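You operate a simulated robot arm through the tools that you are given. There is no shell and no other tool. Be economical: measure what you need, move in short steps, check, and stop when the job is done.

Carry out the task below with a simulated robot arm. There is one attempt and no reset: what you move stays moved.

TASK
Top up the small water tank to its line from the tall blue cup.
Fine: close the tank valve first, open it again after the pour; cup back on the small round mat, lid down. Set down upright: tall blue cup. Where these are worked on the way, their far stop is far enough and under half their travel is too little: tank valve.

It is judged by the outcome, as a careful person would: the job done as asked, and still so three seconds after it is handed in. It fails if anything else is knocked over, pushed out of place, dropped, spilled or broken. A push-on lid holds only when it is set on centred and level and pressed home; a screw cap is set on level and turned clockwise until tight.

THE ROBOT
A 7-joint arm with a two-finger parallel gripper, fixed in place. Base frame: the origin is at the foot of the arm, x ahead of it, y to its left, z up; the work surface is at about z = 0.86. Readings come in m, rad, newtons and seconds.
Its first joint turns from -2.897 to 2.897 rad. Payload 3.43 kg.
The TCP is the grasp point between the finger pads, 0.034 m short of the fingertips. In the tool frame z runs along the fingers and y along their closing line. The gripper opens to 0.128 m. The fingers are 0.024 m wide and 0.012 m thick; the gripper's body (0.048 by 0.13 m) begins 0.096 m behind the TCP.
Orientation is that of the tool frame in the base frame, as a unit quaternion [x, y, z, w]. With the fingers straight down and closing along the base's y, the tool's x points along the base's -x, its y along +y and its z along -z.

THE INTERFACE
- The arm moves only by the tool jog_arm. Its argument "series" is a list of rows, each an object (a shift or turn left out is 0, a gripper value left out holds the last) with "delta_pos": the shift along the tool's x, y, z in m, a list of three; "angular": the turn, a rotation vector about the tool's x, y, z in rad, a list of three; "jaw": the opening, from 0 (shut) to 1 (fully open). In form: [{"delta_pos": [x, y, z], "angular": [rx, ry, rz], "jaw": jaw}, ...]. A call has 1 to 10 rows; each row is the pose to reach, as a shift and turn from the pose commanded when the call began, along the tool's axes at that moment. Each row takes 0.2 s and may step no farther than 0.05 m and 0.15 rad from the row before; otherwise, or with a gripper value out of range, the whole call is refused. A pose out of reach is approached as far as the arm can. The call stops where the force on the tool passes 90 N (or 10 N more than at its start, if that is more) or the arm is blocked; 0.2 s more then pass. Each finger travels about 0.153 m/s and halts on what it meets, pressing with about 32 N; the grip force reading is that of the motor and also rises with nothing between the fingers. The clock runs only during rows and for 0.2 s after the last one: add rows that repeat a pose to give the fingers time. It gives the time, the measured TCP pose, the force on the tool (base axes), the opening and the grip force at its end, in the units of the frame above (readings bear some noise), with the torque about the TCP (base axes, N m) and any sound that the robot's microphone picked up.
- Cameras (640 x 400 px; columns grow to the right, rows downward): "scene" is fixed at [0.2209, -0.4971, 1.715]; the picture's right is [0.83, -0.56, 0.00], its down [-0.31, -0.46, -0.83] and it looks along [0.47, 0.69, -0.56] (base axes); focal length 348 px, centre (320, 200). "wrist" rides on the gripper at [0.076, -0.011, -0.16] in the tool frame; the picture's right is [0.15, 0.99, 0.00], its down [-0.88, 0.13, -0.46] and it looks along [-0.45, 0.07, 0.89] (tool axes); focal length 234 px, centre (320, 200). There is no depth. A picture from a camera that has moved, and an enlarged one, comes with that camera's place and axes in the base frame and with its lens.
- grab_frame(camera): a new picture of that camera. The clock stands still meanwhile.
- zoom(camera, box): a new picture of the part [left, top, right, bottom] of that camera's present view, enlarged. The clock stands still meanwhile.
- hand_in(): hands the job in; it is judged then, once.

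Work in short steps. Places have to be worked out from the pictures, the camera data and where the tool is seen: move nearer, look again, correct. Check each grasp and each placing, and mend what went wrong. You have 120 turns and 76 pictures in all, those below and enlarged ones among them. Open the gripper and draw the arm clear of the work before you hand the job in, unless the task says otherwise; then end with one line.

The tools are called as name(argument=value, ...) on one line, values as JSON. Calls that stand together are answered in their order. jog_arm: Moves the arm, as the interface text tells. Its arguments: {"type":"object","properties":{"series":{"type":"array","items":{"type":"object","properties":{"delta_pos":{"type":"array","items":{"type":"number"}},"angular":{"type":"array","items":{"type":"number"}},"jaw":{"type":"number"}}}}},"required":["series"]} The other tools are called the same way: grab_frame (camera) takes a picture; zoom (camera, box) takes an enlarged picture of a part of a camera's view; hand_in () hands the job in.

At the start:

```text
time: 0.0
tool_pos: [0.5733, 0.1306, 1.3687]
tcp_rot: [0.0, 1.0, 0.0, 0.0]
ft_force: [0.3, -0.3, 1.5]
moment: [0.0, 0.03, -0.01]
opening: 0.128
grasp_force: 0.0
```

scene: 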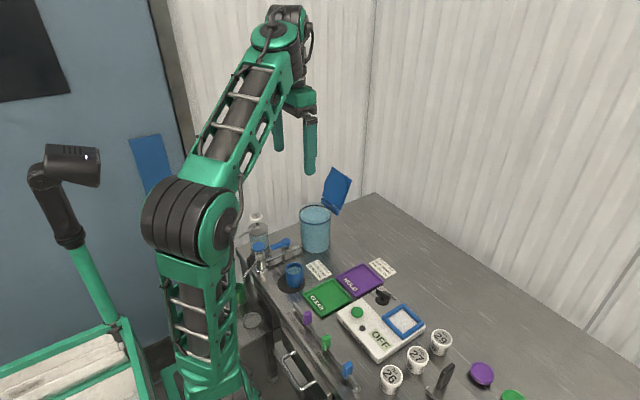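
wrist: 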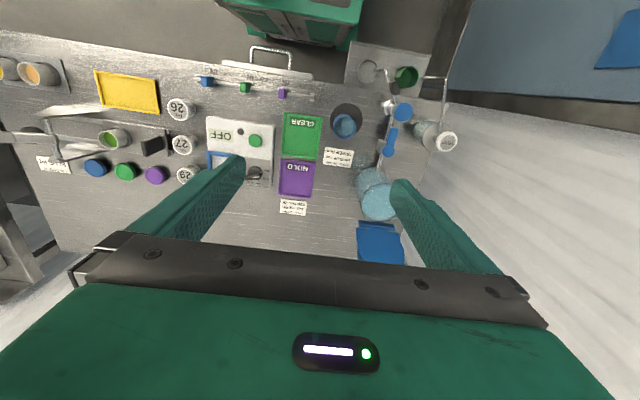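

I see a tank with an open hinged blue lid, a blue cup on a dark mat, and blue handles near piping. I'll zoom in on both views.

zoom(camera="scene", box=[230, 160, 390, 310])

zoom(camera="wrist", box=[270, 30, 480, 270])

```text
2.67 times, centred on (310, 235) of scene
camera zoom: at [0.2209, -0.4971, 1.715], right [0.83, -0.56, 0.0], down [-0.31, -0.46, -0.83], along [0.47, 0.69, -0.56], focal length 928 px, centre (347, 107)
```

zoom: 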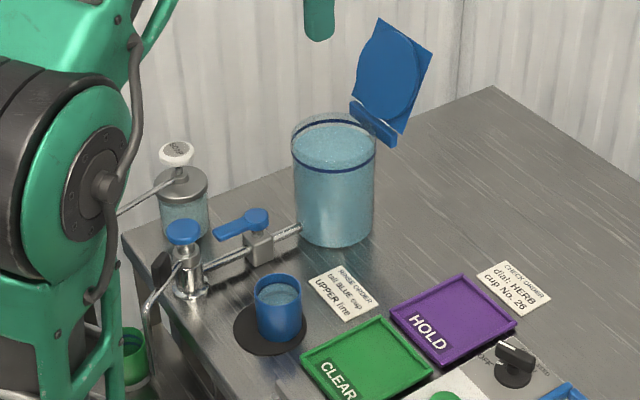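

```text
1.67 times, centred on (375, 150) of wrist
camera zoom: at [0.4975, 0.119, 1.5291], right [-0.15, 0.99, 0.0], down [0.88, 0.13, 0.46], along [0.45, 0.07, -0.89], focal length 390 px, centre (228, 283)
```

zoom: 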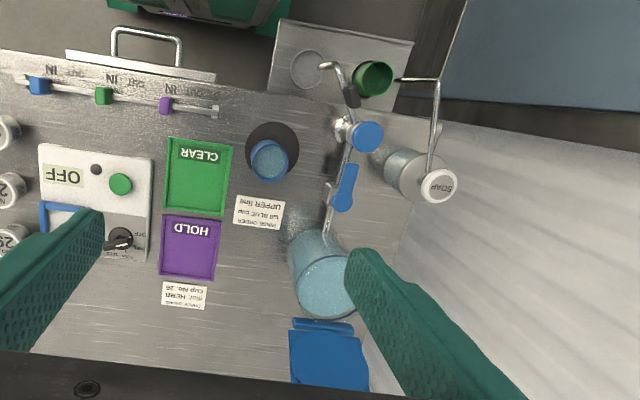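

Estimates: mat/cup about (0.586, 0.208), tank axis about (0.76, 0.325) with rim near z 1.01, and valve lever pivot about (0.63, 0.315) pointing along the pipe, so open. I'll move closer for a look.

jog_arm(series=[{"delta_pos": [0.006, 0.02, 0.035]}, {"delta_pos": [0.012, 0.04, 0.07]}, {"delta_pos": [0.018, 0.06, 0.105]}, {"delta_pos": [0.024, 0.08, 0.14]}, {"delta_pos": [0.03, 0.1, 0.17]}, {"delta_pos": [0.03, 0.12, 0.18]}])

grab_frame(camera="wrist")

zoom(camera="scene", box=[285, 160, 365, 230])

```text
time: 1.4
tool_pos: [0.5292, 0.2505, 1.1986]
tcp_rot: [0.001, 1.0, -0.001, 0.007]
ft_force: [-0.5, 0.0, 0.0]
moment: [0.02, -0.04, 0.04]
opening: 0.128
grasp_force: 0.0
```

```text
71 pictures are left
camera wrist: at [0.4511, 0.2394, 1.3571], right [-0.15, 0.99, 0.0], down [0.87, 0.13, 0.47], along [0.46, 0.07, -0.88], focal length 234 px, centre (320, 200)
```

wrist: 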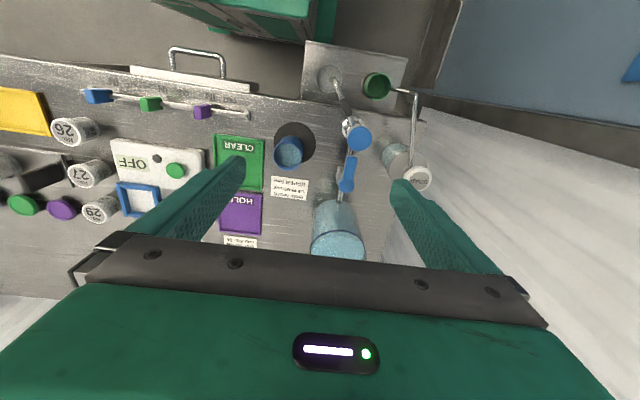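

```text
5.71 times, centred on (325, 195) of scene
camera zoom: at [0.2209, -0.4971, 1.715], right [0.83, -0.56, 0.0], down [-0.31, -0.46, -0.83], along [0.47, 0.69, -0.56], focal length 1988 px, centre (291, 229)
```

zoom: 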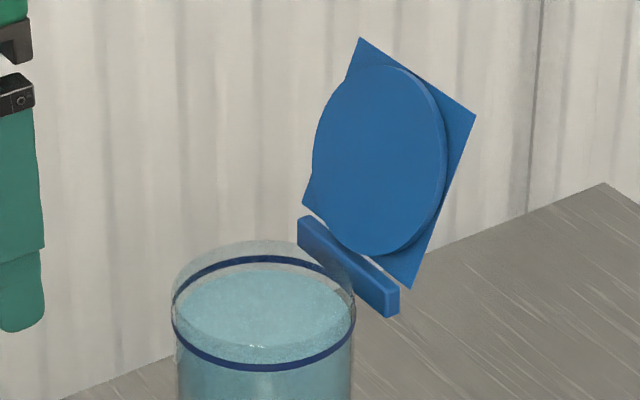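

I need the water level against the line; zooming tightly.

zoom(camera="scene", box=[297, 185, 337, 255])

zoom(camera="scene", box=[240, 225, 320, 300])

zoom(camera="wrist", box=[260, 60, 440, 265])

```text
5.71 times, centred on (317, 220) of scene
camera zoom: at [0.2209, -0.4971, 1.715], right [0.83, -0.56, 0.0], down [-0.31, -0.46, -0.83], along [0.47, 0.69, -0.56], focal length 1988 px, centre (337, 86)
```

zoom: 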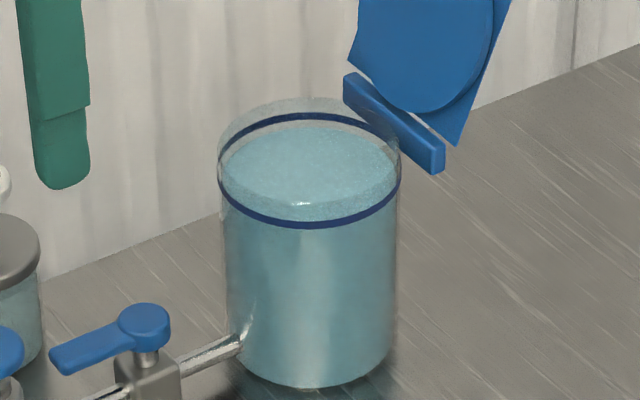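

```text
5.33 times, centred on (280, 262) of scene
camera zoom: at [0.2209, -0.4971, 1.715], right [0.83, -0.56, 0.0], down [-0.31, -0.46, -0.83], along [0.47, 0.69, -0.56], focal length 1855 px, centre (533, -133)
```

zoom: 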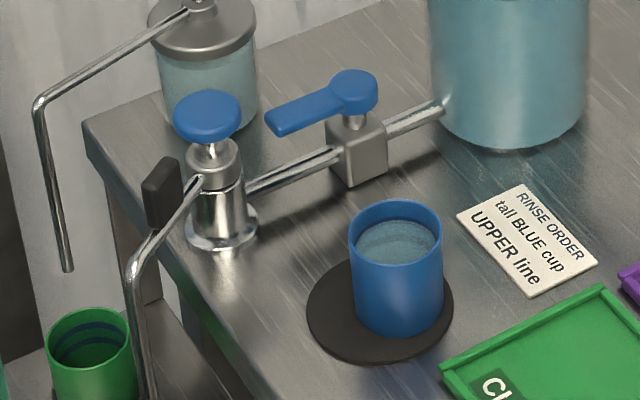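

```text
1.95 times, centred on (350, 162) of wrist
camera zoom: at [0.4511, 0.2394, 1.3571], right [-0.15, 0.99, 0.0], down [0.87, 0.13, 0.47], along [0.46, 0.07, -0.88], focal length 457 px, centre (262, 273)
```

zoom: 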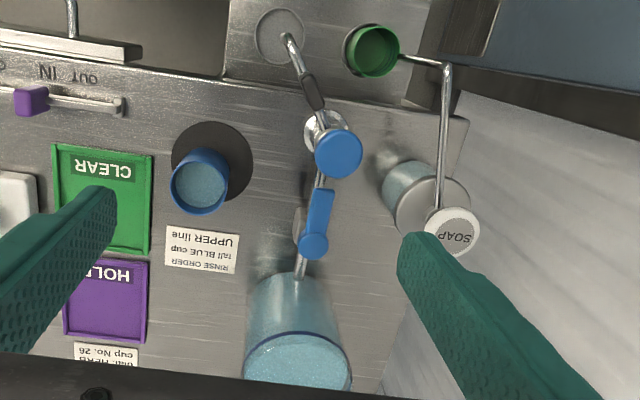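

The valve lever lies along the pipe (open), pivot about (0.634, 0.318, 0.94) and tip about (0.58, 0.314). I'll go above the lever with the jaws half open and check it from there.

jog_arm(series=[{"delta_pos": [-0.015, 0.016, 0.02], "jaw": 0.45}, {"delta_pos": [-0.03, 0.033, 0.05]}, {"delta_pos": [-0.045, 0.05, 0.08]}, {"delta_pos": [-0.06, 0.066, 0.11]}, {"delta_pos": [-0.06, 0.066, 0.11]}, {"delta_pos": [-0.06, 0.066, 0.11]}])

grab_frame(camera="wrist")

zoom(camera="scene", box=[240, 190, 340, 290])

```text
time: 2.8
tool_pos: [0.5915, 0.3164, 1.0867]
tcp_rot: [0.001, 1.0, 0.001, 0.007]
ft_force: [0.4, 0.3, -0.3]
moment: [-0.01, 0.01, -0.01]
opening: 0.0577
grasp_force: 0.0
```

```text
66 pictures are left
camera wrist: at [0.5124, 0.3049, 1.2462], right [-0.15, 0.99, 0.0], down [0.87, 0.13, 0.47], along [0.46, 0.07, -0.88], focal length 234 px, centre (320, 200)
```

wrist: 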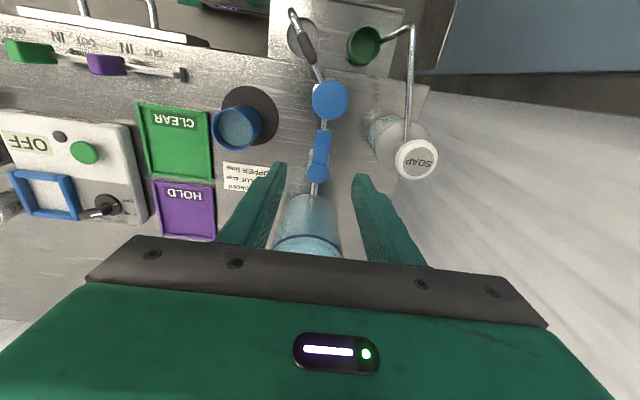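

```text
4.00 times, centred on (290, 240) of scene
camera zoom: at [0.2209, -0.4971, 1.715], right [0.83, -0.56, 0.0], down [-0.31, -0.46, -0.83], along [0.47, 0.69, -0.56], focal length 1392 px, centre (440, 40)
```

zoom: 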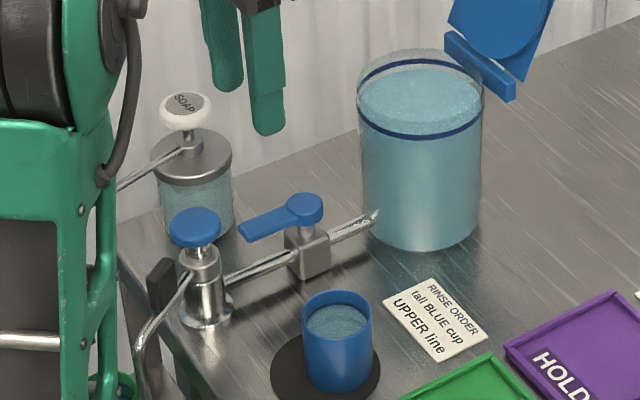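

Lever pivot is about (0.631, 0.319). I'll descend so the fingertips straddle the lever bar at x≈0.597.

jog_arm(series=[{"delta_pos": [-0.004, 0.002, 0.04]}, {"delta_pos": [-0.004, 0.002, 0.08]}, {"delta_pos": [-0.004, 0.002, 0.105]}, {"delta_pos": [-0.004, 0.002, 0.122]}, {"delta_pos": [-0.004, 0.002, 0.122]}])

grab_frame(camera="wrist")

zoom(camera="scene", box=[240, 190, 340, 290])

```text
time: 4.0
tool_pos: [0.5961, 0.3179, 0.9648]
tcp_rot: [0.0, 1.0, -0.001, 0.007]
ft_force: [-0.2, -0.4, -0.3]
moment: [0.01, 0.01, 0.0]
opening: 0.0577
grasp_force: 0.1
```

```text
64 pictures are left
camera wrist: at [0.5176, 0.3069, 1.124], right [-0.15, 0.99, 0.0], down [0.87, 0.13, 0.47], along [0.46, 0.07, -0.88], focal length 234 px, centre (320, 200)
```

wrist: 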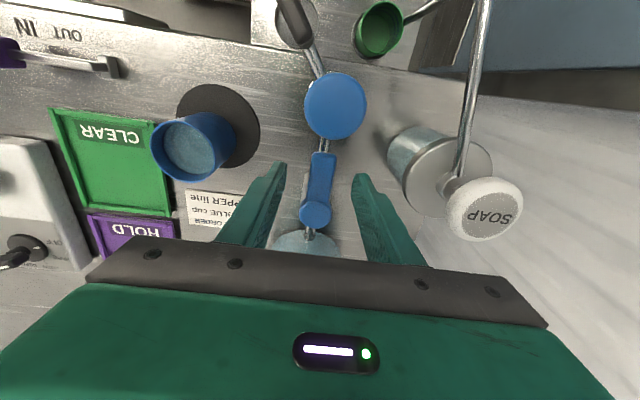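

```text
4.00 times, centred on (290, 240) of scene
camera zoom: at [0.2209, -0.4971, 1.715], right [0.83, -0.56, 0.0], down [-0.31, -0.46, -0.83], along [0.47, 0.69, -0.56], focal length 1392 px, centre (440, 40)
```

zoom: 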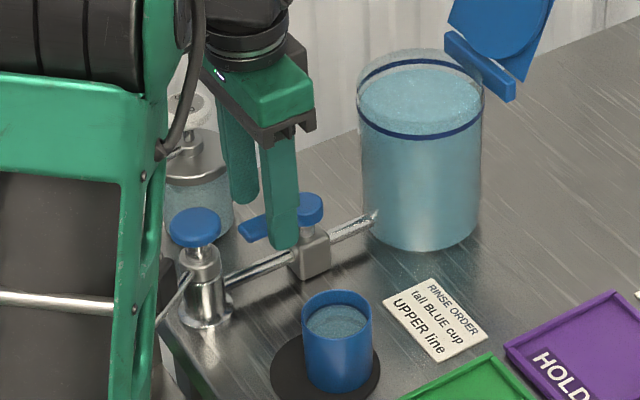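

The lever sits between the fingertips; closing on it.

jog_arm(series=[{"jaw": 0.0}, {"jaw": 0.0}, {"jaw": 0.0}])

zoom(camera="scene", box=[240, 190, 340, 290])

```text
time: 4.8
tool_pos: [0.5949, 0.3198, 0.965]
tcp_rot: [-0.001, 1.0, 0.001, 0.007]
ft_force: [0.8, 11.9, -5.3]
moment: [0.42, -0.29, 0.51]
opening: 0.0215
grasp_force: 45.3
```

```text
4.00 times, centred on (290, 240) of scene
camera zoom: at [0.2209, -0.4971, 1.715], right [0.83, -0.56, 0.0], down [-0.31, -0.46, -0.83], along [0.47, 0.69, -0.56], focal length 1392 px, centre (440, 40)
```

zoom: 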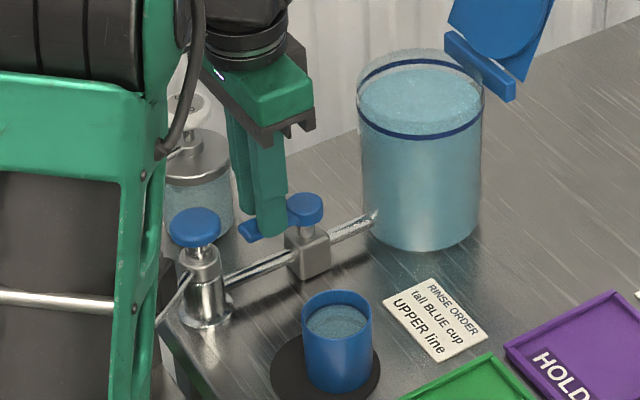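

Gripped (21 mm). I'll try turning the lever tip toward -y by a small arc about the pivot and feel for resistance.

jog_arm(series=[{"delta_pos": [-0.0003, -0.0044, 0], "angular": [0, 0, -0.12]}, {"delta_pos": [-0.0011, -0.0088, 0], "angular": [0, 0, -0.24]}, {"delta_pos": [-0.0024, -0.013, 0], "angular": [0, 0, -0.36]}])

zoom(camera="scene", box=[240, 190, 340, 290])

```text
time: 5.6
tool_pos: [0.598, 0.3056, 0.9658]
tcp_rot: [-0.181, 0.983, 0.0, 0.007]
ft_force: [1.1, 15.3, 6.4]
moment: [0.41, 0.48, 0.51]
opening: 0.0221
grasp_force: 45.3
```

```text
4.00 times, centred on (290, 240) of scene
camera zoom: at [0.2209, -0.4971, 1.715], right [0.83, -0.56, 0.0], down [-0.31, -0.46, -0.83], along [0.47, 0.69, -0.56], focal length 1392 px, centre (440, 40)
```

zoom: 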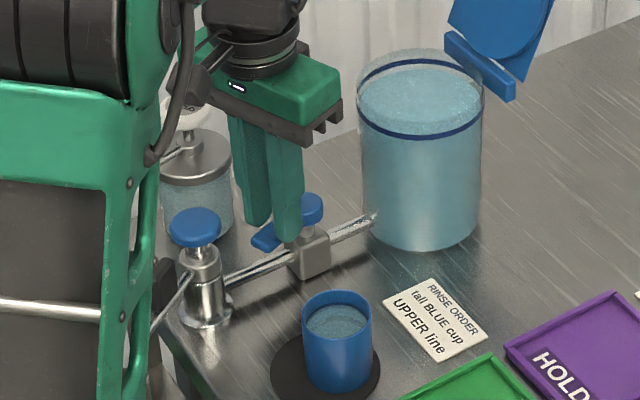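

The lever turns freely this way. Continuing the arc toward the far stop.

jog_arm(series=[{"delta_pos": [-0.0003, -0.0048, 0], "angular": [0, 0, -0.13]}, {"delta_pos": [-0.0012, -0.0095, 0], "angular": [0, 0, -0.26]}, {"delta_pos": [-0.0028, -0.0141, 0], "angular": [0, 0, -0.39]}, {"delta_pos": [-0.0049, -0.0184, 0], "angular": [0, 0, -0.52]}, {"delta_pos": [-0.0076, -0.0224, 0], "angular": [0, 0, -0.65]}, {"delta_pos": [-0.0107, -0.026, 0], "angular": [0, 0, -0.78]}, {"delta_pos": [-0.0143, -0.0292, 0], "angular": [0, 0, -0.91]}, {"delta_pos": [-0.0183, -0.0319, 0], "angular": [0, 0, -1.04]}, {"delta_pos": [-0.0226, -0.0341, 0], "angular": [0, 0, -1.17]}, {"delta_pos": [-0.0253, -0.0351, 0], "angular": [0, 0, -1.25]}])

zoom(camera="scene", box=[240, 190, 340, 290])

```text
time: 7.8
tool_pos: [0.6344, 0.281, 0.9655]
tcp_rot: [0.72, -0.694, 0.004, -0.004]
ft_force: [19.2, 1.0, 4.6]
moment: [0.32, -0.66, -1.44]
opening: 0.0225
grasp_force: 44.9
```

```text
4.00 times, centred on (290, 240) of scene
camera zoom: at [0.2209, -0.4971, 1.715], right [0.83, -0.56, 0.0], down [-0.31, -0.46, -0.83], along [0.47, 0.69, -0.56], focal length 1392 px, centre (440, 40)
```

zoom: 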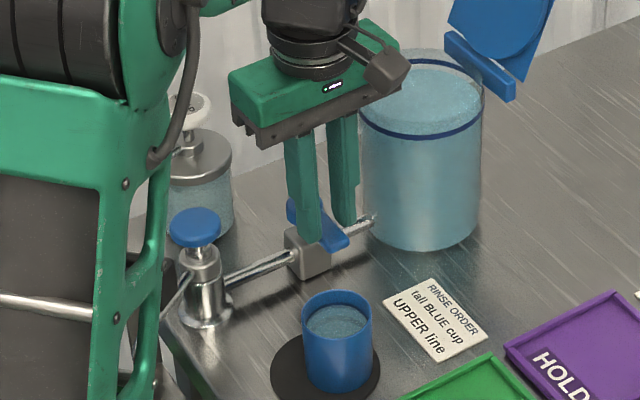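

The lever is perpendicular to the pipe and the force rose, so it is at its stop. Releasing and lifting.

jog_arm(series=[{"jaw": 0.4}, {"jaw": 0.4}, {"delta_pos": [0, 0, -0.04]}, {"delta_pos": [0, 0, -0.08]}, {"delta_pos": [0.03, 0, -0.12]}, {"delta_pos": [0.07, 0, -0.12]}, {"delta_pos": [0.07, 0, -0.12]}])

zoom(camera="scene", box=[240, 190, 340, 290])

grab_frame(camera="wrist")

```text
time: 9.4
tool_pos: [0.6346, 0.2122, 1.0878]
tcp_rot: [0.721, -0.693, 0.005, -0.004]
ft_force: [0.7, -0.6, 0.0]
moment: [0.0, 0.0, 0.02]
opening: 0.0514
grasp_force: 0.0
```

```text
4.00 times, centred on (290, 240) of scene
camera zoom: at [0.2209, -0.4971, 1.715], right [0.83, -0.56, 0.0], down [-0.31, -0.46, -0.83], along [0.47, 0.69, -0.56], focal length 1392 px, centre (440, 40)
```

zoom: 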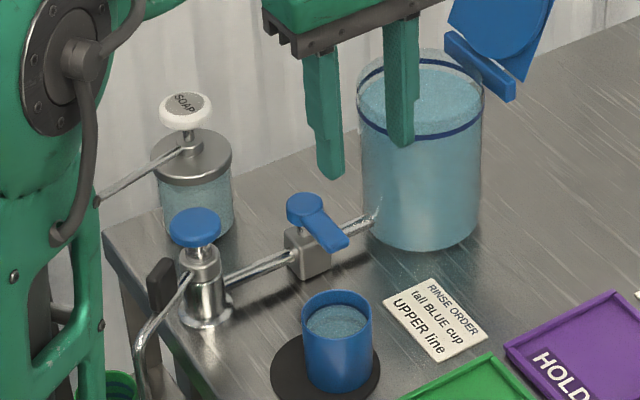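

```text
58 pictures are left
camera wrist: at [0.647, 0.1362, 1.2472], right [-0.98, -0.19, -0.01], down [-0.17, 0.87, 0.45], along [-0.07, 0.45, -0.89], focal length 234 px, centre (320, 200)
```

wrist: 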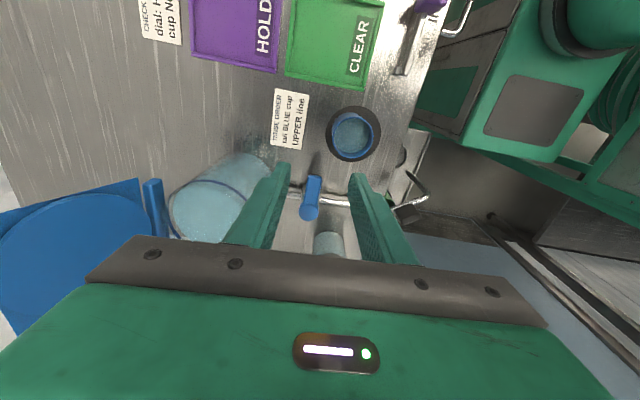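

Valve closed. The cup stands at about (0.597, 0.195), rim z≈0.933, mat centre about (0.588, 0.206). I'll pitch the tool 45° toward +y, which suits the pour, and use that low view to inspect the tank's water level.

jog_arm(series=[{"delta_pos": [0.015, -0.015, -0.005], "angular": [0.0026, -0.131, 0.0063], "jaw": 0.7}, {"delta_pos": [0.03, -0.03, -0.01], "angular": [0.0052, -0.262, 0.0127]}, {"delta_pos": [0.045, -0.045, -0.015], "angular": [0.0079, -0.393, 0.019]}, {"delta_pos": [0.06, -0.06, -0.02], "angular": [0.0105, -0.523, 0.0253]}, {"delta_pos": [0.075, -0.075, -0.025], "angular": [0.013, -0.654, 0.0317]}, {"delta_pos": [0.09, -0.09, -0.03], "angular": [0.0157, -0.785, 0.038]}, {"delta_pos": [0.09, -0.09, -0.03], "angular": [0.0157, -0.785, 0.038]}])

grab_frame(camera="wrist")

```text
time: 11.0
tool_pos: [0.7306, 0.1232, 1.1164]
tcp_rot: [0.655, -0.651, -0.268, -0.275]
ft_force: [0.0, -0.6, -0.5]
moment: [0.02, -0.02, 0.02]
opening: 0.0895
grasp_force: 0.0
```

```text
57 pictures are left
camera wrist: at [0.7397, -0.0437, 1.1759], right [-0.99, -0.1, -0.12], down [-0.14, 0.3, 0.94], along [-0.06, 0.95, -0.31], focal length 234 px, centre (320, 200)
```

wrist: 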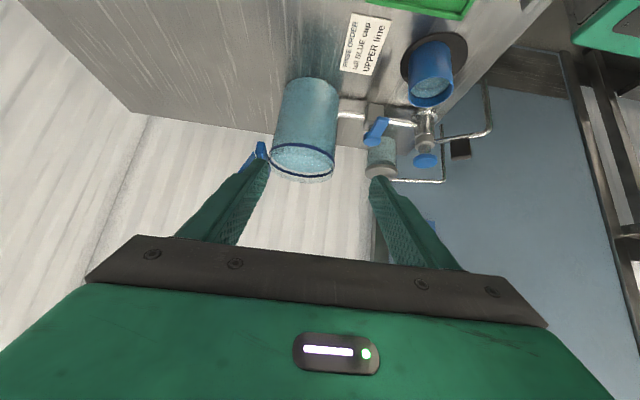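

zoom(camera="wrist", box=[255, 65, 355, 195])

zoom(camera="wrist", box=[390, 25, 490, 125])

```text
3.08 times, centred on (305, 130) of wrist
camera zoom: at [0.7397, -0.0437, 1.1759], right [-0.99, -0.1, -0.12], down [-0.14, 0.3, 0.94], along [-0.06, 0.95, -0.31], focal length 720 px, centre (366, 415)
```

zoom: 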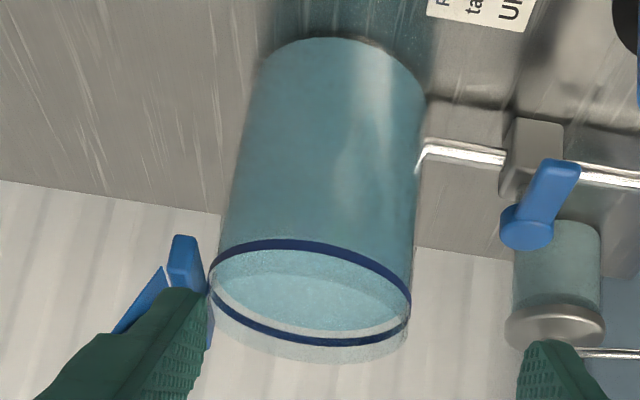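

```text
4.00 times, centred on (440, 75) of wrist
camera zoom: at [0.7397, -0.0437, 1.1759], right [-0.99, -0.1, -0.12], down [-0.14, 0.3, 0.94], along [-0.06, 0.95, -0.31], focal length 937 px, centre (-160, 700)
```

zoom: 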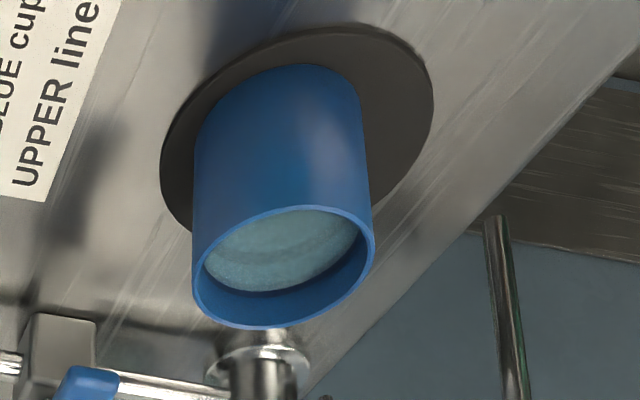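

The water sits about 5–8 mm under the tank's single line. Now I move the pitched gripper to a pre-grasp behind the cup.

jog_arm(series=[{"delta_pos": [0.014, 0.027, 0.01]}, {"delta_pos": [0.032, 0.054, 0.024]}, {"delta_pos": [0.05, 0.08, 0.038]}, {"delta_pos": [0.068, 0.107, 0.052]}, {"delta_pos": [0.085, 0.134, 0.066]}, {"delta_pos": [0.0997, 0.134, 0.081]}, {"delta_pos": [0.0997, 0.134, 0.081]}])

grab_frame(camera="wrist")

grab_frame(camera="scene")

```text
time: 12.6
tool_pos: [0.5947, 0.1116, 0.9871]
tcp_rot: [0.655, -0.652, -0.267, -0.275]
ft_force: [-0.7, 0.0, -0.6]
moment: [0.0, -0.01, -0.02]
opening: 0.0894
grasp_force: 0.0
```

```text
54 pictures are left
camera wrist: at [0.6051, -0.0556, 1.0469], right [-0.99, -0.1, -0.12], down [-0.14, 0.3, 0.94], along [-0.06, 0.95, -0.31], focal length 234 px, centre (320, 200)
```

wrist: 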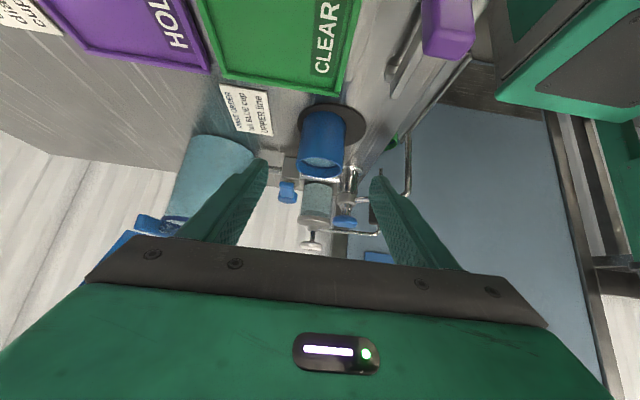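

```text
53 pictures are left
```

scene: 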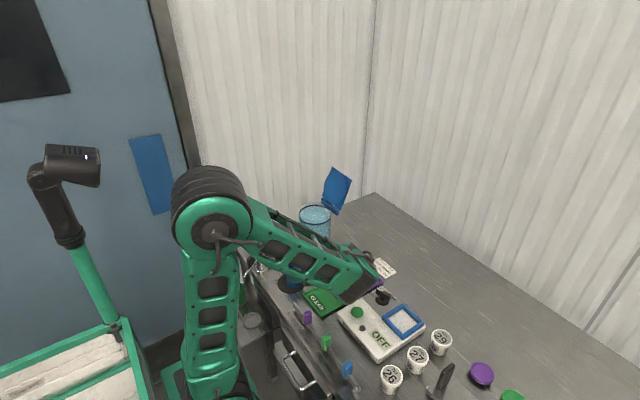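

Cup axis x≈0.596, aligned with the TCP (0.595). Advancing along the approach around the cup.

jog_arm(series=[{"delta_pos": [0, -0.001, 0.03]}, {"delta_pos": [0, -0.001, 0.06]}, {"delta_pos": [0, -0.001, 0.085]}, {"delta_pos": [0, -0.001, 0.105]}, {"delta_pos": [0, -0.001, 0.115]}, {"delta_pos": [0, -0.001, 0.115]}])

grab_frame(camera="wrist")

zoom(camera="scene", box=[230, 210, 350, 330])

```text
time: 14.0
tool_pos: [0.5984, 0.1935, 0.9079]
tcp_rot: [0.655, -0.651, -0.267, -0.275]
ft_force: [-0.3, -0.8, -0.1]
moment: [-0.01, 0.04, 0.0]
opening: 0.0898
grasp_force: 0.1
```

```text
52 pictures are left
camera wrist: at [0.6081, 0.0268, 0.9665], right [-0.99, -0.1, -0.12], down [-0.14, 0.3, 0.94], along [-0.06, 0.95, -0.31], focal length 234 px, centre (320, 200)
```

wrist: 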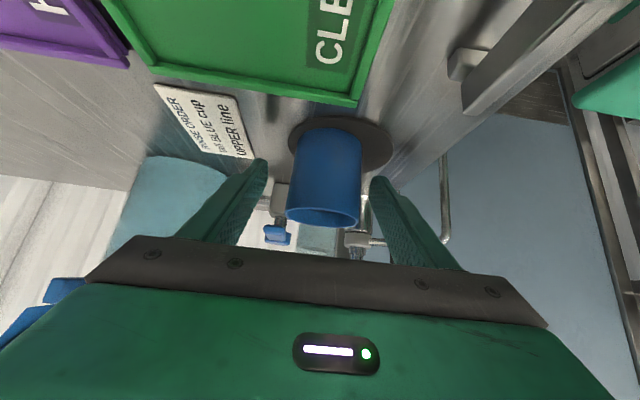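

```text
3.33 times, centred on (290, 270) of scene
camera zoom: at [0.2209, -0.4971, 1.715], right [0.83, -0.56, 0.0], down [-0.31, -0.46, -0.83], along [0.47, 0.69, -0.56], focal length 1160 px, centre (420, -33)
```

zoom: 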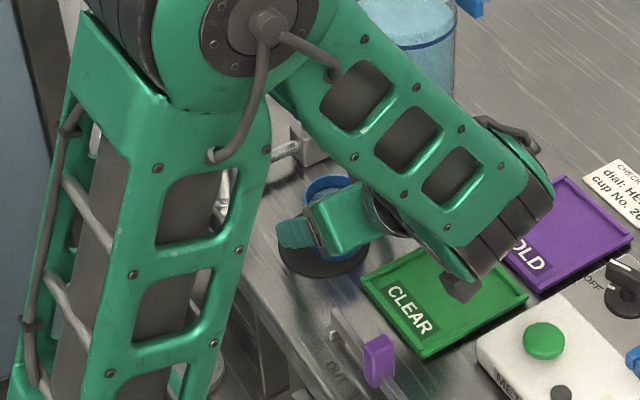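

The cup is between the fingers. Closing on it.

jog_arm(series=[{"jaw": 0.5}, {"jaw": 0.4}, {"jaw": 0.3}, {"jaw": 0.3}])

grab_frame(camera="wrist")

```text
time: 15.0
tool_pos: [0.5978, 0.1934, 0.9076]
tcp_rot: [0.655, -0.651, -0.267, -0.275]
ft_force: [-2.6, 1.8, 2.1]
moment: [0.06, 0.08, 0.04]
opening: 0.0542
grasp_force: 31.9
```

```text
50 pictures are left
camera wrist: at [0.6081, 0.0268, 0.9667], right [-0.99, -0.1, -0.12], down [-0.14, 0.3, 0.94], along [-0.06, 0.95, -0.31], focal length 234 px, centre (320, 200)
```

wrist: 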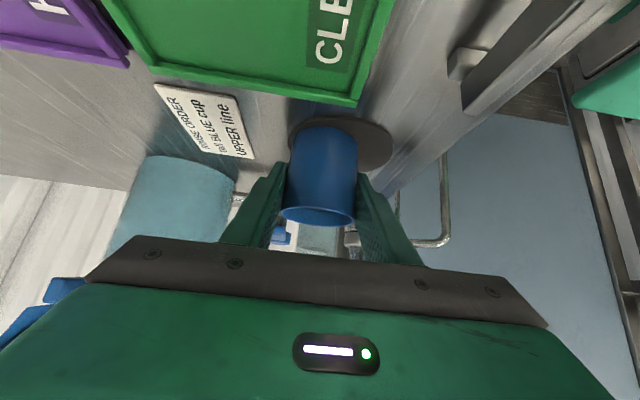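

Firm grip (54 mm). Lifting the cup straight up.

jog_arm(series=[{"delta_pos": [-0.008, 0, -0.008]}, {"delta_pos": [-0.02, 0, -0.02]}, {"delta_pos": [-0.036, 0, -0.036]}, {"delta_pos": [-0.052, 0, -0.052]}, {"delta_pos": [-0.07, 0, -0.07]}, {"delta_pos": [-0.088, 0, -0.088]}, {"delta_pos": [-0.104, 0, -0.104]}, {"delta_pos": [-0.115, 0, -0.115]}, {"delta_pos": [-0.12, 0, -0.12]}])

grab_frame(camera="wrist")

grab_frame(camera="scene")

```text
time: 17.0
tool_pos: [0.597, 0.1937, 1.0762]
tcp_rot: [0.655, -0.652, -0.267, -0.275]
ft_force: [-0.1, 0.5, -0.8]
moment: [0.0, 0.02, -0.03]
opening: 0.0537
grasp_force: 31.8
```

```text
49 pictures are left
camera wrist: at [0.6057, 0.0266, 1.1357], right [-0.99, -0.1, -0.12], down [-0.14, 0.3, 0.94], along [-0.06, 0.95, -0.31], focal length 234 px, centre (320, 200)
```

wrist: 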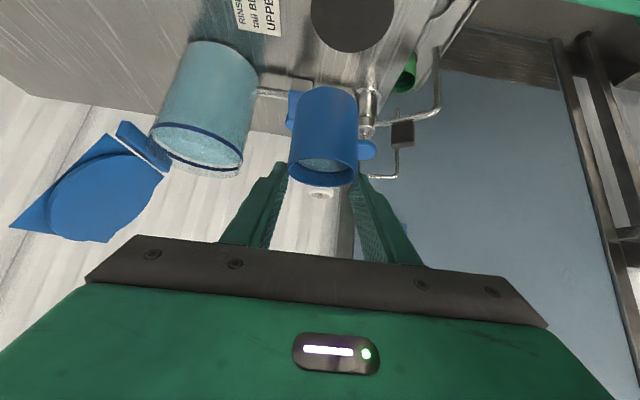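

```text
48 pictures are left
```

scene: 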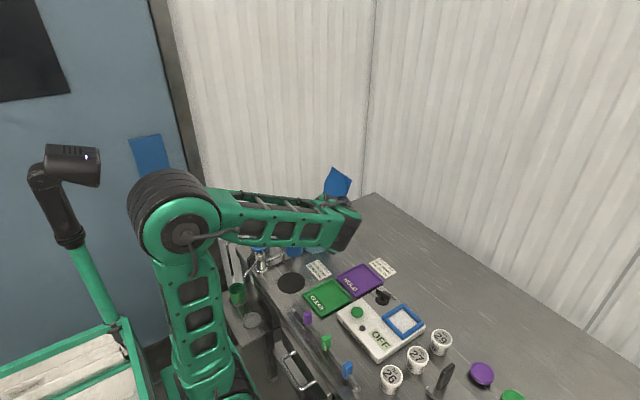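

The cup appears lower in the wrist view than before the lift, so it may have slipped. Checking closely before any time passes.

zoom(camera="wrist", box=[240, 70, 400, 250])

zoom(camera="scene", box=[240, 180, 360, 300])

```text
2.22 times, centred on (320, 160) of wrist
camera zoom: at [0.6057, 0.0266, 1.1357], right [-0.99, -0.1, -0.12], down [-0.14, 0.3, 0.94], along [-0.06, 0.95, -0.31], focal length 520 px, centre (320, 289)
```

zoom: 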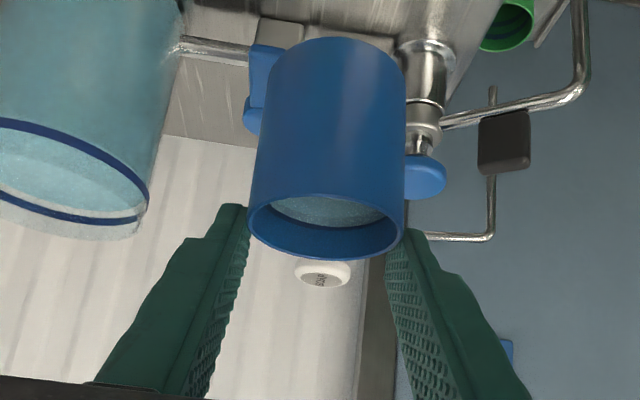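

```text
3.33 times, centred on (300, 240) of scene
camera zoom: at [0.2209, -0.4971, 1.715], right [0.83, -0.56, 0.0], down [-0.31, -0.46, -0.83], along [0.47, 0.69, -0.56], focal length 1160 px, centre (387, 67)
```

zoom: 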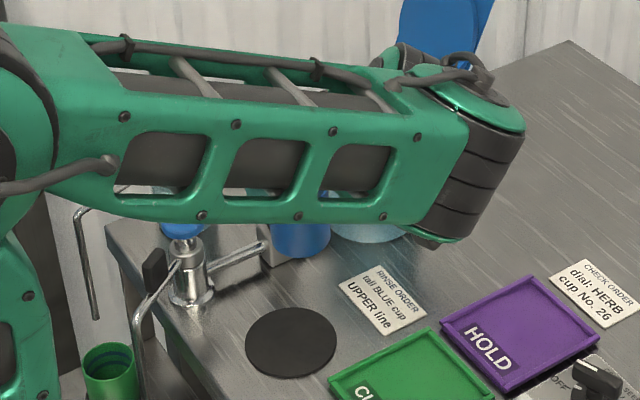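

The cup has slid about 4 cm down and hangs at the fingertips. I'll squeeze harder and lower it straight back onto the mat at once to regrasp.

jog_arm(series=[{"delta_pos": [0.02, 0, 0.02], "jaw": 0.0}, {"delta_pos": [0.045, 0, 0.045], "jaw": 0.0}, {"delta_pos": [0.065, 0, 0.065], "jaw": 0.0}, {"delta_pos": [0.076, 0, 0.076], "jaw": 0.0}, {"delta_pos": [0.08, 0, 0.08], "jaw": 0.0}])

grab_frame(camera="wrist")

```text
time: 18.2
tool_pos: [0.5959, 0.1942, 0.9614]
tcp_rot: [0.655, -0.651, -0.266, -0.275]
ft_force: [0.0, -0.3, -2.1]
moment: [0.01, -0.01, -0.04]
opening: 0.054
grasp_force: 31.4
```

```text
45 pictures are left
camera wrist: at [0.6065, 0.0271, 1.0214], right [-0.99, -0.1, -0.12], down [-0.14, 0.3, 0.94], along [-0.06, 0.95, -0.31], focal length 234 px, centre (320, 200)
```

wrist: 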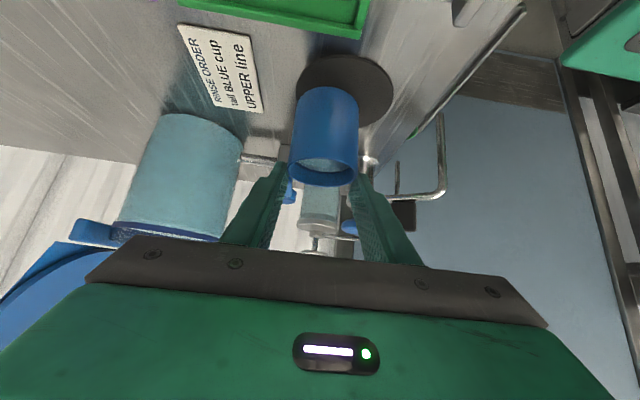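

The cup still hangs roughly 2 cm above the mat. Lowering gently until contact.

jog_arm(series=[{"delta_pos": [0.004, 0, 0.004]}, {"delta_pos": [0.008, 0, 0.008]}, {"delta_pos": [0.011, 0, 0.011]}, {"delta_pos": [0.014, 0, 0.014]}])

grab_frame(camera="wrist")

```text
time: 19.2
tool_pos: [0.5973, 0.1931, 0.9428]
tcp_rot: [0.655, -0.651, -0.267, -0.276]
ft_force: [-0.8, -2.1, 8.0]
moment: [-0.13, 0.11, 0.01]
opening: 0.0541
grasp_force: 32.2
```

```text
44 pictures are left
camera wrist: at [0.6076, 0.0266, 1.0021], right [-0.99, -0.1, -0.12], down [-0.14, 0.3, 0.94], along [-0.06, 0.95, -0.31], focal length 234 px, centre (320, 200)
```

wrist: 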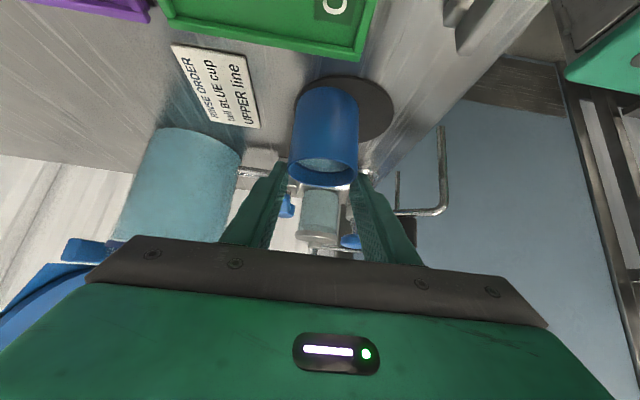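

Contact felt (8 N), so the cup is back on the mat. Opening, dropping the hand to mid-cup height and regrasping with full squeeze.

jog_arm(series=[{"jaw": 0.65}, {"jaw": 0.65}, {"delta_pos": [0.012, 0, 0.012], "jaw": 0.65}, {"delta_pos": [0.024, 0, 0.026], "jaw": 0.65}, {"delta_pos": [0.026, 0, 0.032], "jaw": 0.65}, {"delta_pos": [0.026, 0, 0.032], "jaw": 0.65}])

grab_frame(camera="wrist")

```text
time: 20.6
tool_pos: [0.5974, 0.198, 0.9007]
tcp_rot: [0.655, -0.652, -0.266, -0.274]
ft_force: [-0.7, 0.3, -0.3]
moment: [0.01, 0.0, 0.01]
opening: 0.0833
grasp_force: 0.1
```

```text
43 pictures are left
camera wrist: at [0.6078, 0.031, 0.9606], right [-0.99, -0.1, -0.12], down [-0.14, 0.3, 0.94], along [-0.06, 0.95, -0.31], focal length 234 px, centre (320, 200)
```

wrist: 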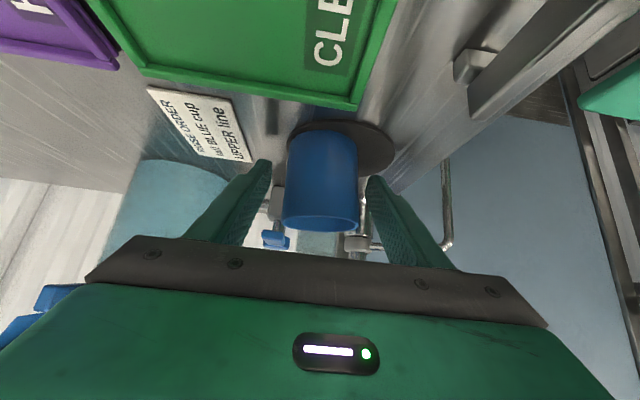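

jog_arm(series=[{"jaw": 0.3}, {"jaw": 0.0}, {"jaw": 0.0}, {"jaw": 0.0}, {"delta_pos": [-0.004, 0, -0.004], "jaw": 0.0}, {"delta_pos": [-0.009, 0, -0.009], "jaw": 0.0}, {"delta_pos": [-0.014, 0, -0.014], "jaw": 0.0}])

grab_frame(camera="wrist")

```text
time: 22.2
tool_pos: [0.5979, 0.1975, 0.9218]
tcp_rot: [0.655, -0.651, -0.266, -0.275]
ft_force: [0.4, -0.6, -2.3]
moment: [-0.02, 0.01, -0.03]
opening: 0.0541
grasp_force: 32.3
```

```text
42 pictures are left
camera wrist: at [0.6087, 0.0311, 0.981], right [-0.99, -0.1, -0.12], down [-0.14, 0.3, 0.94], along [-0.06, 0.95, -0.31], focal length 234 px, centre (320, 200)
```

wrist: 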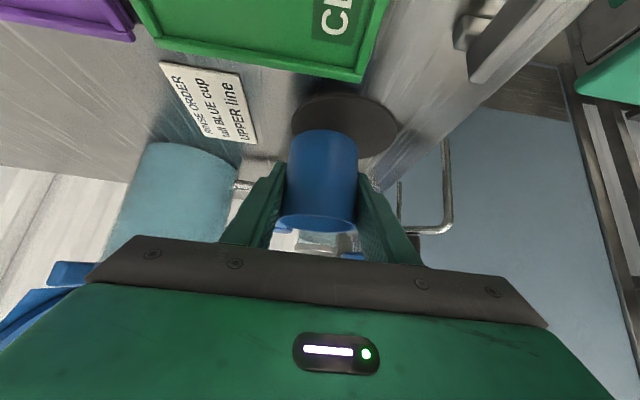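

No slip this time and the scale shows the cup's weight. Lifting higher, gently.

jog_arm(series=[{"delta_pos": [-0.008, 0, -0.008]}, {"delta_pos": [-0.018, 0, -0.018]}, {"delta_pos": [-0.028, 0, -0.028]}, {"delta_pos": [-0.039, 0, -0.039]}, {"delta_pos": [-0.05, 0, -0.05]}, {"delta_pos": [-0.06, 0, -0.06]}])

grab_frame(camera="wrist")

```text
time: 23.6
tool_pos: [0.5963, 0.1978, 1.007]
tcp_rot: [0.654, -0.652, -0.266, -0.276]
ft_force: [0.4, 0.2, -2.1]
moment: [-0.02, 0.0, 0.02]
opening: 0.0538
grasp_force: 31.6
```

```text
41 pictures are left
camera wrist: at [0.607, 0.0307, 1.0663], right [-0.99, -0.1, -0.12], down [-0.14, 0.3, 0.94], along [-0.06, 0.95, -0.31], focal length 234 px, centre (320, 200)
```

wrist: 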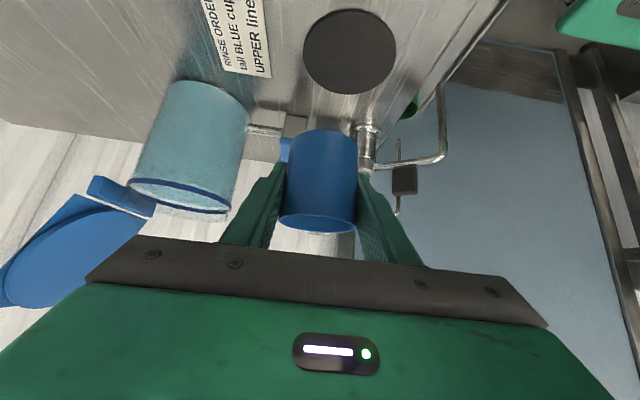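

Holding well. Rising to z≈1.085 and translating beside the tank (x≈0.75), staying short in y.

jog_arm(series=[{"delta_pos": [-0.01, 0, -0.01]}, {"delta_pos": [-0.024, 0, -0.024]}, {"delta_pos": [-0.04, -0.01, -0.04]}, {"delta_pos": [-0.052, -0.03, -0.052]}, {"delta_pos": [-0.056, -0.054, -0.056]}, {"delta_pos": [-0.056, -0.08, -0.056]}, {"delta_pos": [-0.056, -0.106, -0.056]}, {"delta_pos": [-0.056, -0.13, -0.056]}, {"delta_pos": [-0.056, -0.148, -0.056]}, {"delta_pos": [-0.056, -0.154, -0.056]}])

grab_frame(camera="wrist")

zoom(camera="scene", box=[230, 120, 400, 290])

```text
time: 25.8
tool_pos: [0.7497, 0.1965, 1.0867]
tcp_rot: [0.655, -0.652, -0.266, -0.274]
ft_force: [-0.1, 0.7, -1.1]
moment: [0.01, 0.02, -0.02]
opening: 0.0541
grasp_force: 32.6
```

```text
40 pictures are left
camera wrist: at [0.76, 0.0302, 1.1462], right [-0.99, -0.1, -0.12], down [-0.14, 0.3, 0.94], along [-0.06, 0.95, -0.31], focal length 234 px, centre (320, 200)
```

wrist: 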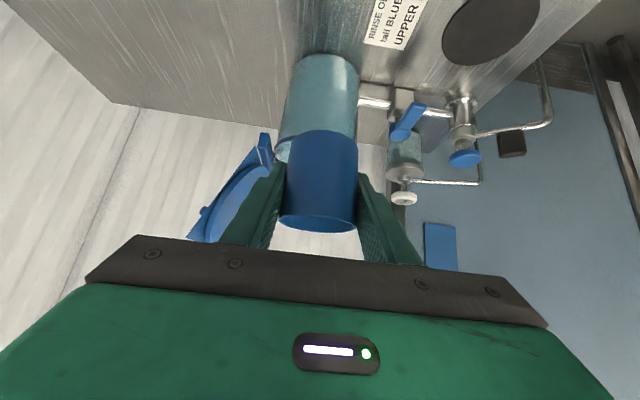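

```text
2.35 times, centred on (315, 205) of scene
camera zoom: at [0.2209, -0.4971, 1.715], right [0.83, -0.56, 0.0], down [-0.31, -0.46, -0.83], along [0.47, 0.69, -0.56], focal length 818 px, centre (332, 188)
```

zoom: 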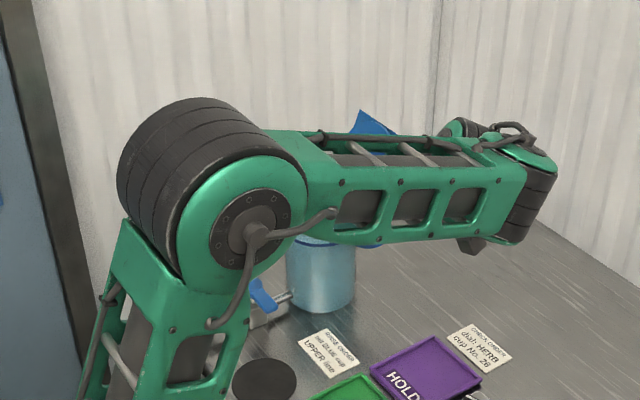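

Moving the cup so its lip will overhang the tank and pre-tilting a little (not yet pouring).

jog_arm(series=[{"delta_pos": [-0.012, 0, 0.012]}, {"delta_pos": [-0.03, 0, 0.03]}, {"delta_pos": [-0.043, 0, 0.043]}, {"delta_pos": [-0.0467, 0, 0.0467]}, {"delta_pos": [-0.0467, 0, 0.0467], "angular": [0, 0.1, 0]}, {"delta_pos": [-0.0467, 0, 0.0467], "angular": [0, 0.2, 0]}, {"delta_pos": [-0.0467, 0, 0.0467], "angular": [0, 0.3, 0]}])

grab_frame(camera="wrist")

zoom(camera="scene", box=[270, 140, 390, 260])

```text
time: 27.4
tool_pos: [0.7476, 0.2633, 1.0866]
tcp_rot: [0.688, -0.685, -0.165, -0.173]
ft_force: [0.1, -0.4, -1.6]
moment: [0.02, 0.04, 0.0]
opening: 0.054
grasp_force: 32.4
```

```text
38 pictures are left
camera wrist: at [0.7592, 0.1212, 1.194], right [-0.99, -0.13, -0.08], down [-0.14, 0.57, 0.81], along [-0.06, 0.81, -0.58], focal length 234 px, centre (320, 200)
```

wrist: 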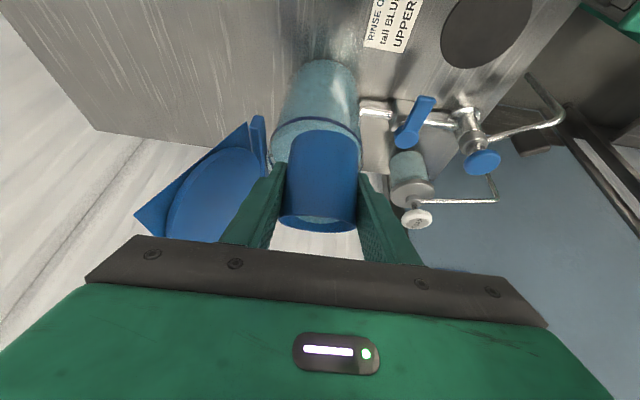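

```text
3.33 times, centred on (330, 200) of scene
camera zoom: at [0.2209, -0.4971, 1.715], right [0.83, -0.56, 0.0], down [-0.31, -0.46, -0.83], along [0.47, 0.69, -0.56], focal length 1160 px, centre (287, 200)
```

zoom: 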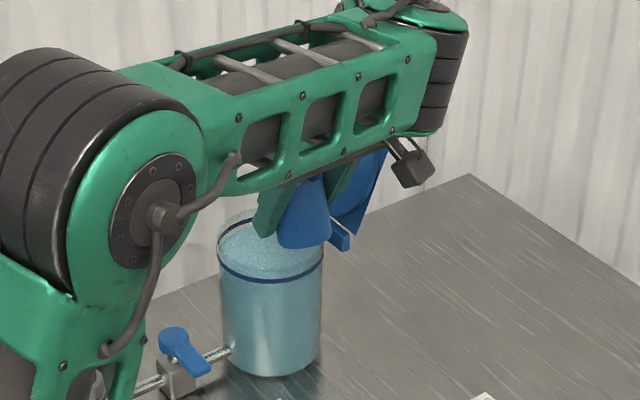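

Alignment looks right: the lip is heading over the tank opening. Tilting further to about 35°.

jog_arm(series=[{"angular": [0, 0.1, 0]}, {"angular": [0, 0.2, 0]}, {"angular": [0, 0.3, 0]}, {"angular": [0, 0.3, 0]}, {"angular": [0, 0.3, 0]}])

grab_frame(camera="wrist")

zoom(camera="scene", box=[290, 175, 350, 245])

```text
time: 28.6
tool_pos: [0.7504, 0.2641, 1.0869]
tcp_rot: [0.704, -0.704, -0.061, -0.07]
ft_force: [1.3, -0.1, -1.1]
moment: [0.01, -0.01, 0.0]
opening: 0.0539
grasp_force: 32.3
```

```text
36 pictures are left
camera wrist: at [0.7592, 0.1594, 1.2307], right [-0.99, -0.14, -0.04], down [-0.14, 0.78, 0.61], along [-0.06, 0.61, -0.79], focal length 234 px, centre (320, 200)
```

wrist: 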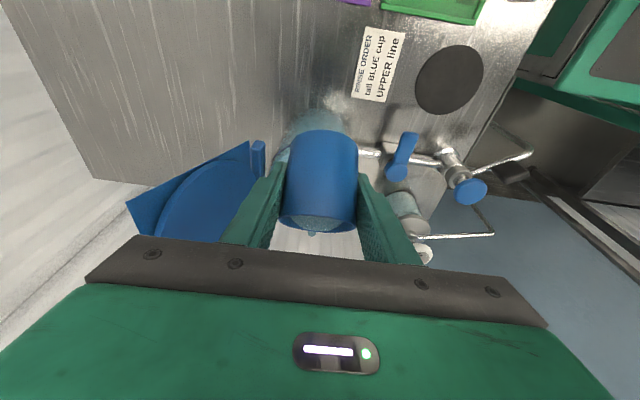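

```text
5.71 times, centred on (320, 210) of scene
camera zoom: at [0.2209, -0.4971, 1.715], right [0.83, -0.56, 0.0], down [-0.31, -0.46, -0.83], along [0.47, 0.69, -0.56], focal length 1988 px, centre (320, 143)
```

zoom: 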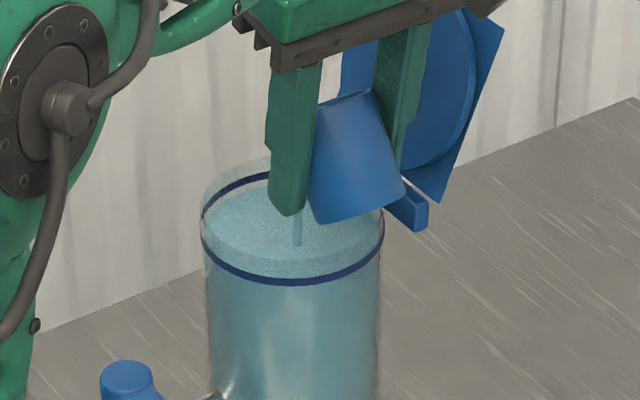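

A thin stream falls inside the tank. Holding a moment and tilting slightly more.

jog_arm(series=[{"angular": [0, 0.03, 0]}, {"angular": [0, 0.06, 0]}, {"angular": [0, 0.06, 0]}, {"angular": [0, 0.06, 0]}, {"angular": [0, 0.06, 0]}, {"angular": [0, 0.06, 0]}])

zoom(camera="scene", box=[300, 185, 340, 235])

```text
time: 30.0
tool_pos: [0.7513, 0.2643, 1.0881]
tcp_rot: [-0.705, 0.706, 0.04, 0.049]
ft_force: [0.2, 0.3, -0.8]
moment: [0.01, -0.01, 0.02]
opening: 0.0542
grasp_force: 32.2
```

```text
8.00 times, centred on (320, 210) of scene
camera zoom: at [0.2209, -0.4971, 1.715], right [0.83, -0.56, 0.0], down [-0.31, -0.46, -0.83], along [0.47, 0.69, -0.56], focal length 2783 px, centre (320, 120)
```

zoom: 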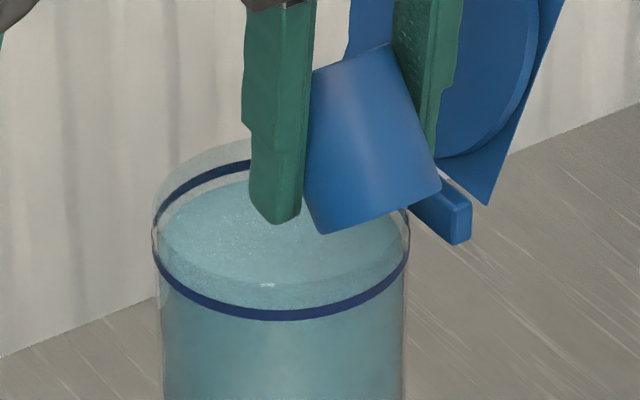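

zoom(camera="scene", box=[297, 200, 321, 230])

```text
13.33 times, centred on (309, 215) of scene
camera zoom: at [0.2209, -0.4971, 1.715], right [0.83, -0.56, 0.0], down [-0.31, -0.46, -0.83], along [0.47, 0.69, -0.56], focal length 4638 px, centre (467, 0)
```

zoom: 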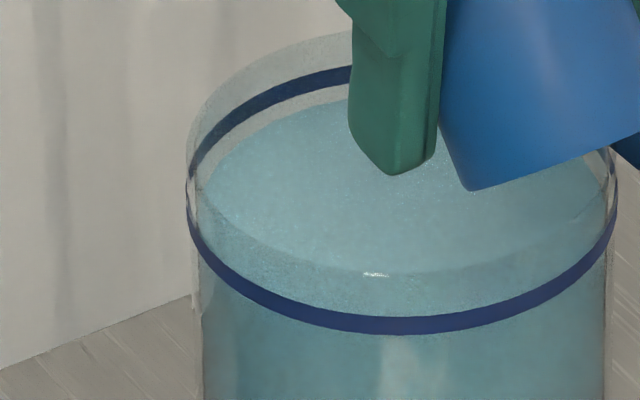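

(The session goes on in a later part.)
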